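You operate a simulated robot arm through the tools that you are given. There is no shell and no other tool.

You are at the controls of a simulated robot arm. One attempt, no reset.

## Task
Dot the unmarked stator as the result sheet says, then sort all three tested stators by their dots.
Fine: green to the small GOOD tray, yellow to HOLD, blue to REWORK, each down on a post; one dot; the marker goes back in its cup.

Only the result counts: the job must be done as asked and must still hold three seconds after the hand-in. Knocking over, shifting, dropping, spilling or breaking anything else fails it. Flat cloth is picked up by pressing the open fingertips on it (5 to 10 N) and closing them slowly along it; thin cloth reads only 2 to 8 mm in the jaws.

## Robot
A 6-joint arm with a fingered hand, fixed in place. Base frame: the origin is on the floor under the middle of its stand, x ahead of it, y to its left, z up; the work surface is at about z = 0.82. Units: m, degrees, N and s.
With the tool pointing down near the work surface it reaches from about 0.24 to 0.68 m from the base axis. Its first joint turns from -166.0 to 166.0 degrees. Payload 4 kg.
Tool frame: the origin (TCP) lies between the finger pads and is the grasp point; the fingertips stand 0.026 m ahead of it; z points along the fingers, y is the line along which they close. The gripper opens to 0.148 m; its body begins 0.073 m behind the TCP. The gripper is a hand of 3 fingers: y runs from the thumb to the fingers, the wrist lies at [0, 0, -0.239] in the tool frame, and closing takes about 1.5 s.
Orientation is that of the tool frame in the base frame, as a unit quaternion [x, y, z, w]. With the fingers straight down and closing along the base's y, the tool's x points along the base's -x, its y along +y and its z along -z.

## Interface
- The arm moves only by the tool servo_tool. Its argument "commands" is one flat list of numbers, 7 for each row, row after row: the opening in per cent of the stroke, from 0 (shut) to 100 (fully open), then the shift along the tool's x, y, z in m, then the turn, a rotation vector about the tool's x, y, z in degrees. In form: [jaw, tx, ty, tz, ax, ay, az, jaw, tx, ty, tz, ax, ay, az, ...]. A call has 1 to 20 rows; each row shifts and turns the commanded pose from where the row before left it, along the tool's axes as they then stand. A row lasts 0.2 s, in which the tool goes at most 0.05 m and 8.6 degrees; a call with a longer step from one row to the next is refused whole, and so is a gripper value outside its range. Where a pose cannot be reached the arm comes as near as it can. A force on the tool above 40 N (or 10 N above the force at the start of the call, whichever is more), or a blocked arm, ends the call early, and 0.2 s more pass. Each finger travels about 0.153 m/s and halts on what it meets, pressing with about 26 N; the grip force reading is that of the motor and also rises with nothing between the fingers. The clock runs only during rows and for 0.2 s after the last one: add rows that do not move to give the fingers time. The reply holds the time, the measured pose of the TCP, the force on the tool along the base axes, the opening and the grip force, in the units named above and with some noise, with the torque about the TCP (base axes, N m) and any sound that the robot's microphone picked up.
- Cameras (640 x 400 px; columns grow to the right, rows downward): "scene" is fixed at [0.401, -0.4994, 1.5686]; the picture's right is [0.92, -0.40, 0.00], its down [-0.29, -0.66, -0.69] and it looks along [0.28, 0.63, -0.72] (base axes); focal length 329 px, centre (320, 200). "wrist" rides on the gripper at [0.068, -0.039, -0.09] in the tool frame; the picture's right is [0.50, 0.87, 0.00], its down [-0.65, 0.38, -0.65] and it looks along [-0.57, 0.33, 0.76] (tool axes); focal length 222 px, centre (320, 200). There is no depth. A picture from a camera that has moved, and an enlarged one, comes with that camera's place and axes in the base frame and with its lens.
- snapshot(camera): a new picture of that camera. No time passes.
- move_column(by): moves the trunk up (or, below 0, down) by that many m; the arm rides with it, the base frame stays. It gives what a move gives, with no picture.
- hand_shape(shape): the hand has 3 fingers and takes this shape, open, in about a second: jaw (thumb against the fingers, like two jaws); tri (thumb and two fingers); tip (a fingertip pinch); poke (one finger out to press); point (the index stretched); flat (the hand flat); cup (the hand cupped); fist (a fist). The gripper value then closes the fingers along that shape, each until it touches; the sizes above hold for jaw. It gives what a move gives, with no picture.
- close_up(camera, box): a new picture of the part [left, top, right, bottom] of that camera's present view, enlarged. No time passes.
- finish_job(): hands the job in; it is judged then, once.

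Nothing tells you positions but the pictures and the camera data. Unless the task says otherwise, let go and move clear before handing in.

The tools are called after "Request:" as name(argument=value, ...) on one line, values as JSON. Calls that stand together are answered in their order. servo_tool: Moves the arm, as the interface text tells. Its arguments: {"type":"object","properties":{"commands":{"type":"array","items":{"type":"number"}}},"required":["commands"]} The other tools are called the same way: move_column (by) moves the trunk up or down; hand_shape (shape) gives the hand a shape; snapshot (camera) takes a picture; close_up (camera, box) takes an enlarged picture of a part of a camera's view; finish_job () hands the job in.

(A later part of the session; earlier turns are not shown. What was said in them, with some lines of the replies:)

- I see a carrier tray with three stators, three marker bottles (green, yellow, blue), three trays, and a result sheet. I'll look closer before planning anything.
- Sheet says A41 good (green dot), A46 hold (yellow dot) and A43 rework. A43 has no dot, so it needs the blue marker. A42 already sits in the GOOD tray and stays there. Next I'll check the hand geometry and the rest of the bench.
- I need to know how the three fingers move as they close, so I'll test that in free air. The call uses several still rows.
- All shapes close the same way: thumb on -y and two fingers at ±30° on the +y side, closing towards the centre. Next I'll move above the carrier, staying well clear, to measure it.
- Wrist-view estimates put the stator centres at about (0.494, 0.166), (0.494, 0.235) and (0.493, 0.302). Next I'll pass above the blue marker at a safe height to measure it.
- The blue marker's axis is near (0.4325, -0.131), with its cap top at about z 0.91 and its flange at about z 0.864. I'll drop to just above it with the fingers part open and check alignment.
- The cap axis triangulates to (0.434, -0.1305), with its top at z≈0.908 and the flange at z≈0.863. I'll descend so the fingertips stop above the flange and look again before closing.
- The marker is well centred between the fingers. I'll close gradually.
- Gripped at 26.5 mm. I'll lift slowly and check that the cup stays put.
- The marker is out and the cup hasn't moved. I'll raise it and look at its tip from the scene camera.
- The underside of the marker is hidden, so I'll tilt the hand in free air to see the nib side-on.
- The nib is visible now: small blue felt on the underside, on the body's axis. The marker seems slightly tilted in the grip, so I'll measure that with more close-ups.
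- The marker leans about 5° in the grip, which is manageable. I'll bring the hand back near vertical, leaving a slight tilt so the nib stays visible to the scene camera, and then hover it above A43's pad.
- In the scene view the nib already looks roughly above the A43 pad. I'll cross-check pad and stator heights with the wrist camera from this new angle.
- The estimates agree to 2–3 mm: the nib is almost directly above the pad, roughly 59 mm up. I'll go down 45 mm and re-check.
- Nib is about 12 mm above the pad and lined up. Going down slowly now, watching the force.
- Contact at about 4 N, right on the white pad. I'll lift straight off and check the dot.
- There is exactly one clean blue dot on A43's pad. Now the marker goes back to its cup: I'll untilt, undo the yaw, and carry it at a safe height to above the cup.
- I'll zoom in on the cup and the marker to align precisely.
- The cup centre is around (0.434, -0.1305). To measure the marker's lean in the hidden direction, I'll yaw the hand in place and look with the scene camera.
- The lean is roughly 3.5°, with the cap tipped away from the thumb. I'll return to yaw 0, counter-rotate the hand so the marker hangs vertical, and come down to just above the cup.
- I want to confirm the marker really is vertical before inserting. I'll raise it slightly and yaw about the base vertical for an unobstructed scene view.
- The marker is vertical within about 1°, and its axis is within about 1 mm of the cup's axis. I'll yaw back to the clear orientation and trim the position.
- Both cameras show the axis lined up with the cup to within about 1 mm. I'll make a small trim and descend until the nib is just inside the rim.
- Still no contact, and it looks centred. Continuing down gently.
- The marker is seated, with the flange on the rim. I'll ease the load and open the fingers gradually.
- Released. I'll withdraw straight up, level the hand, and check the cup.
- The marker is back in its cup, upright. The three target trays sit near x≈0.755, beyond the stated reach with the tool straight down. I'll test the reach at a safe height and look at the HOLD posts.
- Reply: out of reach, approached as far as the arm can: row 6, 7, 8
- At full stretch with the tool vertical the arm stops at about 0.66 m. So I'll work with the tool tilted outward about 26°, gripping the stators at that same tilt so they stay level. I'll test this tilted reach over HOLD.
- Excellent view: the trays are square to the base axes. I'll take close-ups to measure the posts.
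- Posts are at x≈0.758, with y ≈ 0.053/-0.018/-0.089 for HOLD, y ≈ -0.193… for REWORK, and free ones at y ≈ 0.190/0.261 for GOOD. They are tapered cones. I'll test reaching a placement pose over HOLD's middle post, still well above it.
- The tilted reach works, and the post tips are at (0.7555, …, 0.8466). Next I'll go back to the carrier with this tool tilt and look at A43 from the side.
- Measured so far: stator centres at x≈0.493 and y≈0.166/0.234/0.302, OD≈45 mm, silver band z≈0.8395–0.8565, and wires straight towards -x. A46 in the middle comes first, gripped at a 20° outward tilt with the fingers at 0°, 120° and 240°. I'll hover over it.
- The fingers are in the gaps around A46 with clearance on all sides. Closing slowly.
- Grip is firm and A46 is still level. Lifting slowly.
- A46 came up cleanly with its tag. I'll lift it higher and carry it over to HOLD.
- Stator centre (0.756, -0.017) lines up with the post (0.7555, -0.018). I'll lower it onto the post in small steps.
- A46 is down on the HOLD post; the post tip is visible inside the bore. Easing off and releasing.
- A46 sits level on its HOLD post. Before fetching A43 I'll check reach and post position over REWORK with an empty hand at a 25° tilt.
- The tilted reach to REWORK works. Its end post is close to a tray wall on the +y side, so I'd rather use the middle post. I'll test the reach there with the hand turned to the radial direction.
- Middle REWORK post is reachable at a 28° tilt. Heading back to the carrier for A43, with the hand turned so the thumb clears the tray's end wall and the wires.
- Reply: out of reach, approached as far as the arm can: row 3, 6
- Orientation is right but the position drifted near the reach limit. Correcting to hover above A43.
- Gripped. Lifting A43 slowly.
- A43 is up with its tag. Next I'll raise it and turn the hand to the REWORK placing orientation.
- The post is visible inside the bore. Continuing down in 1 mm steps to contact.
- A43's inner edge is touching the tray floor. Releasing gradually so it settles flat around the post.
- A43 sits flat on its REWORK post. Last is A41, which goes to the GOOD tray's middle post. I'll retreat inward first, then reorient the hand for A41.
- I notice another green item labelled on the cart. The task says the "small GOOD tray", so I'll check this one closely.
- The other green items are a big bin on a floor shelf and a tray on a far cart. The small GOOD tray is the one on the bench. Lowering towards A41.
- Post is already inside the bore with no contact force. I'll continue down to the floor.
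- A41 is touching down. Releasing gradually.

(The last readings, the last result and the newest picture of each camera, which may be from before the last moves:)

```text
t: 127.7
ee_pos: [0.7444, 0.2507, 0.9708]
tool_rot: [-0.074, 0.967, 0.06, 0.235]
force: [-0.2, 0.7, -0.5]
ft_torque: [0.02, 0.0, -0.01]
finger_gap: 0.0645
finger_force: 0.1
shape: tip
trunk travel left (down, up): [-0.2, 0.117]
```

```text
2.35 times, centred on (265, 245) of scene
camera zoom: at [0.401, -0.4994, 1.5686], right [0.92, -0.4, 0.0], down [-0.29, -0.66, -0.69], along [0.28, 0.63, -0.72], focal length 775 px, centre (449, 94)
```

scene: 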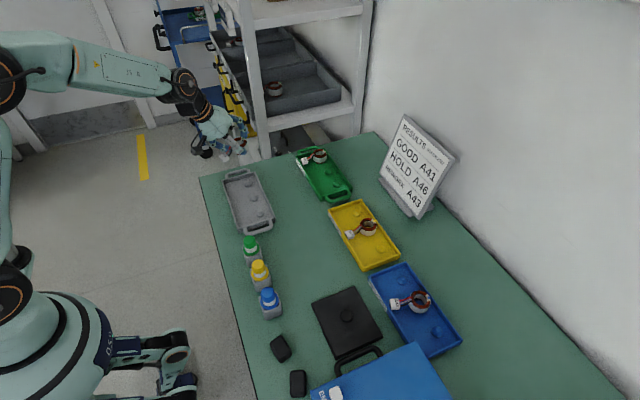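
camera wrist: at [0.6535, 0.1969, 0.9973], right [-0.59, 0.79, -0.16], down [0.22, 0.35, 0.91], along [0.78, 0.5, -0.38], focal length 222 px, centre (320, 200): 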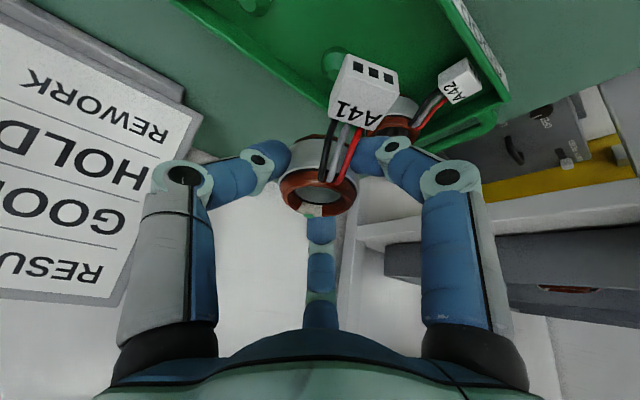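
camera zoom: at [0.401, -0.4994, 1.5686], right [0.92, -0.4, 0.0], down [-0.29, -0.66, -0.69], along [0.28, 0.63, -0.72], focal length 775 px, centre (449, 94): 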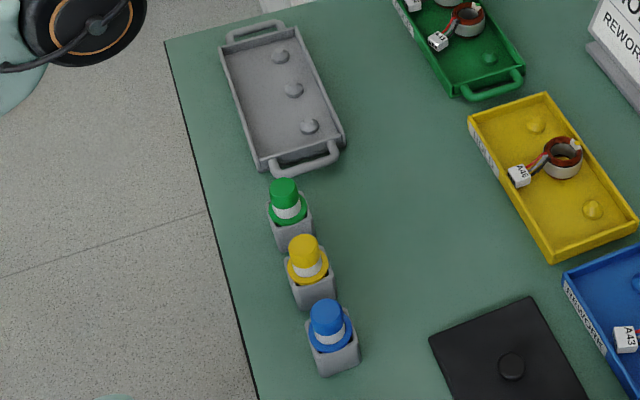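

Request:
close_up(camera="scene", box=[405, 285, 445, 318])

Request:
close_up(camera="scene", box=[392, 290, 412, 312])

Request:
close_up(camera="scene", box=[350, 208, 390, 240])

```text
12.12 times, centred on (425, 302) of scene
camera zoom: at [0.401, -0.4994, 1.5686], right [0.92, -0.4, 0.0], down [-0.29, -0.66, -0.69], along [0.28, 0.63, -0.72], focal length 3991 px, centre (-953, -1030)
```

zoom: 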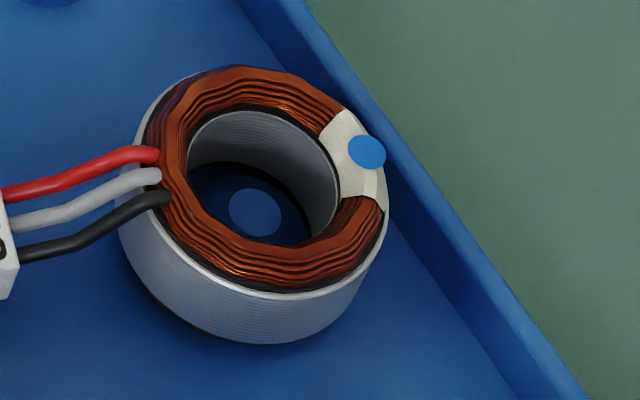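

```text
16.00 times, centred on (402, 301) of scene
camera zoom: at [0.401, -0.4994, 1.5686], right [0.92, -0.4, 0.0], down [-0.29, -0.66, -0.69], along [0.28, 0.63, -0.72], focal length 5268 px, centre (-992, -1416)
```

zoom: 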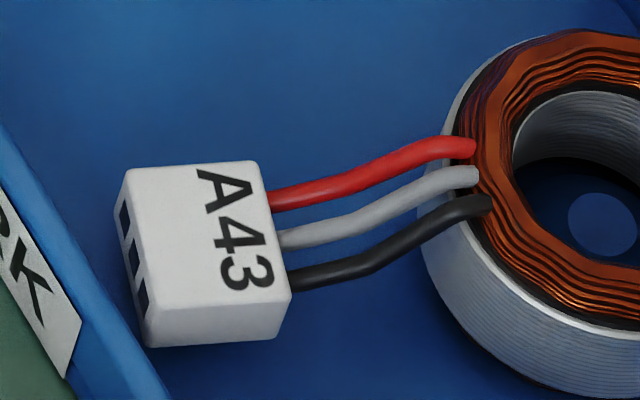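

```text
12.50 times, centred on (370, 224) of scene
camera zoom: at [0.401, -0.4994, 1.5686], right [0.92, -0.4, 0.0], down [-0.29, -0.66, -0.69], along [0.28, 0.63, -0.72], focal length 4116 px, centre (-305, -100)
```

zoom: 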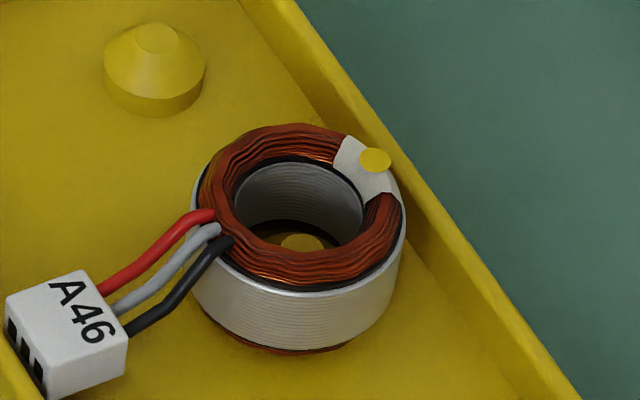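

Everything looks right. A41 and A42 are flat in GOOD, A46 is in HOLD, A43 is in REWORK with one blue dot, and the markers are in their cups. I'll withdraw the arm to clear space and do a final check.

Request:
servo_tool(commands=[44, 0.0251, -0.0096, -0.0291, 0, 0, 0, 44, 0.0251, -0.0096, -0.0291, 0, 0, 0, 44, 0.0251, -0.0096, -0.0291, 0, 0, 0, 44, 0.0251, -0.0096, -0.0291, 0, 0, 0, 44, 0.0251, -0.0096, -0.0291, 0, 0, 0, 44, 0.0251, -0.0096, -0.0291, 0, 0, 0, 44, 0, 0, 0, 0, 0, 0, 44, 0, 0, 0, 0, 0, 0, 44, 0, 0, 0, 0, 0, 0])

Request:
snapshot(camera="scene")

Request:
close_up(camera="scene", box=[290, 130, 470, 360])

Request:
close_up(camera="scene", box=[235, 225, 295, 325])

Request:
snapshot(camera="wrist")

```text
t: 129.7
ee_pos: [0.5458, 0.1501, 1.0503]
tool_rot: [-0.074, 0.967, 0.059, 0.235]
force: [0.2, 1.4, -0.9]
ft_torque: [-0.01, -0.02, 0.02]
finger_gap: 0.0648
finger_force: 0.0
shape: tip
trunk travel left (down, up): [-0.2, 0.117]
```

```text
taken
```

scene: 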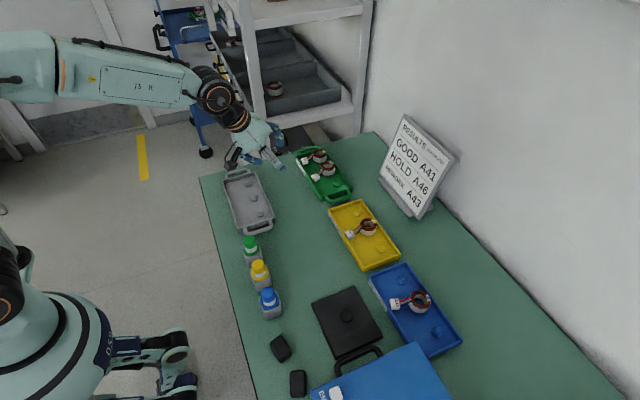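

```text
1.74 times, centred on (380, 245) of scene
camera zoom: at [0.401, -0.4994, 1.5686], right [0.92, -0.4, 0.0], down [-0.29, -0.66, -0.69], along [0.28, 0.63, -0.72], focal length 573 px, centre (216, 122)
```

zoom: 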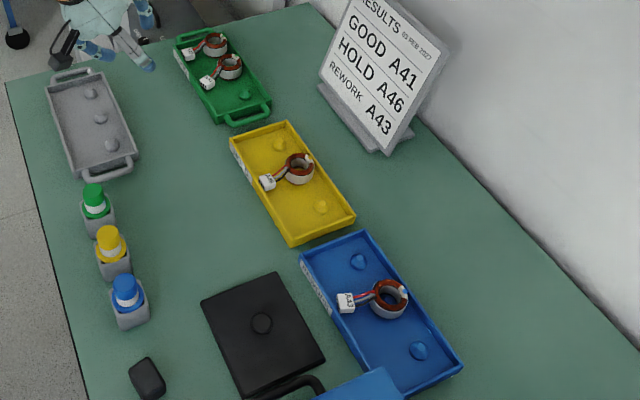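

```text
4.00 times, centred on (265, 275) of scene
camera zoom: at [0.401, -0.4994, 1.5686], right [0.92, -0.4, 0.0], down [-0.29, -0.66, -0.69], along [0.28, 0.63, -0.72], focal length 1317 px, centre (540, -100)
```

zoom: 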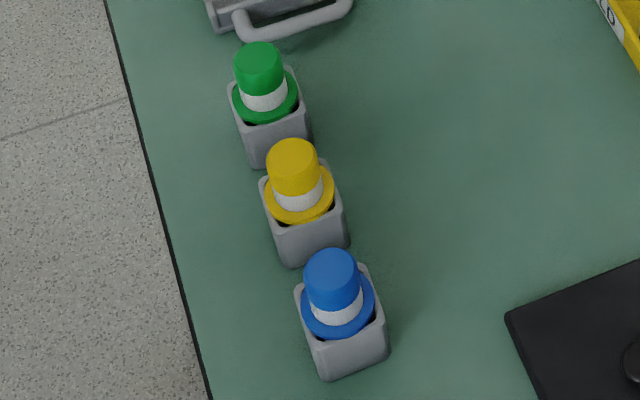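

```text
taken
camera wrist: at [0.453, 0.0919, 1.0959], right [-0.59, 0.79, -0.16], down [0.22, 0.35, 0.91], along [0.78, 0.5, -0.38], focal length 222 px, centre (320, 200)
```

wrist: 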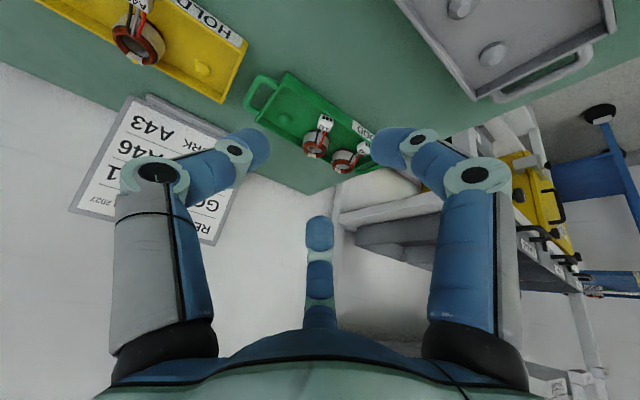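

The hand is empty and clear, and nothing else has moved. All three stators are on posts in the right trays, with one blue dot on A43 and the blue marker back in its cup. Handing in.

Request:
finish_job()

```text
The job is handed in.
```

The job is handed in, and the last pictures before hand-in show everything where the task asked for it. I don't have the judge's verdict.

- **Dot:** The results sheet lists A43 as REWORK, so it got one blue dot on its white pad. The blue marker is back upright in its cup.
- **A41 (green):** on the middle post of the small GOOD tray on the bench, next to A42, which I left alone. I took the bench tray to be the "small" one, because the other green GOOD containers are a large bin on a low shelf and a tray on a far cart.
- **A46 (yellow):** on the middle post of HOLD.
- **A43 (blue):** on the middle post of REWORK.

A41 and A43 were let go with their outer edge a few millimetres up and settled flat around their posts. They also sit turned about 19° from A42. The hand is empty and clear, and I saw no other object moved.
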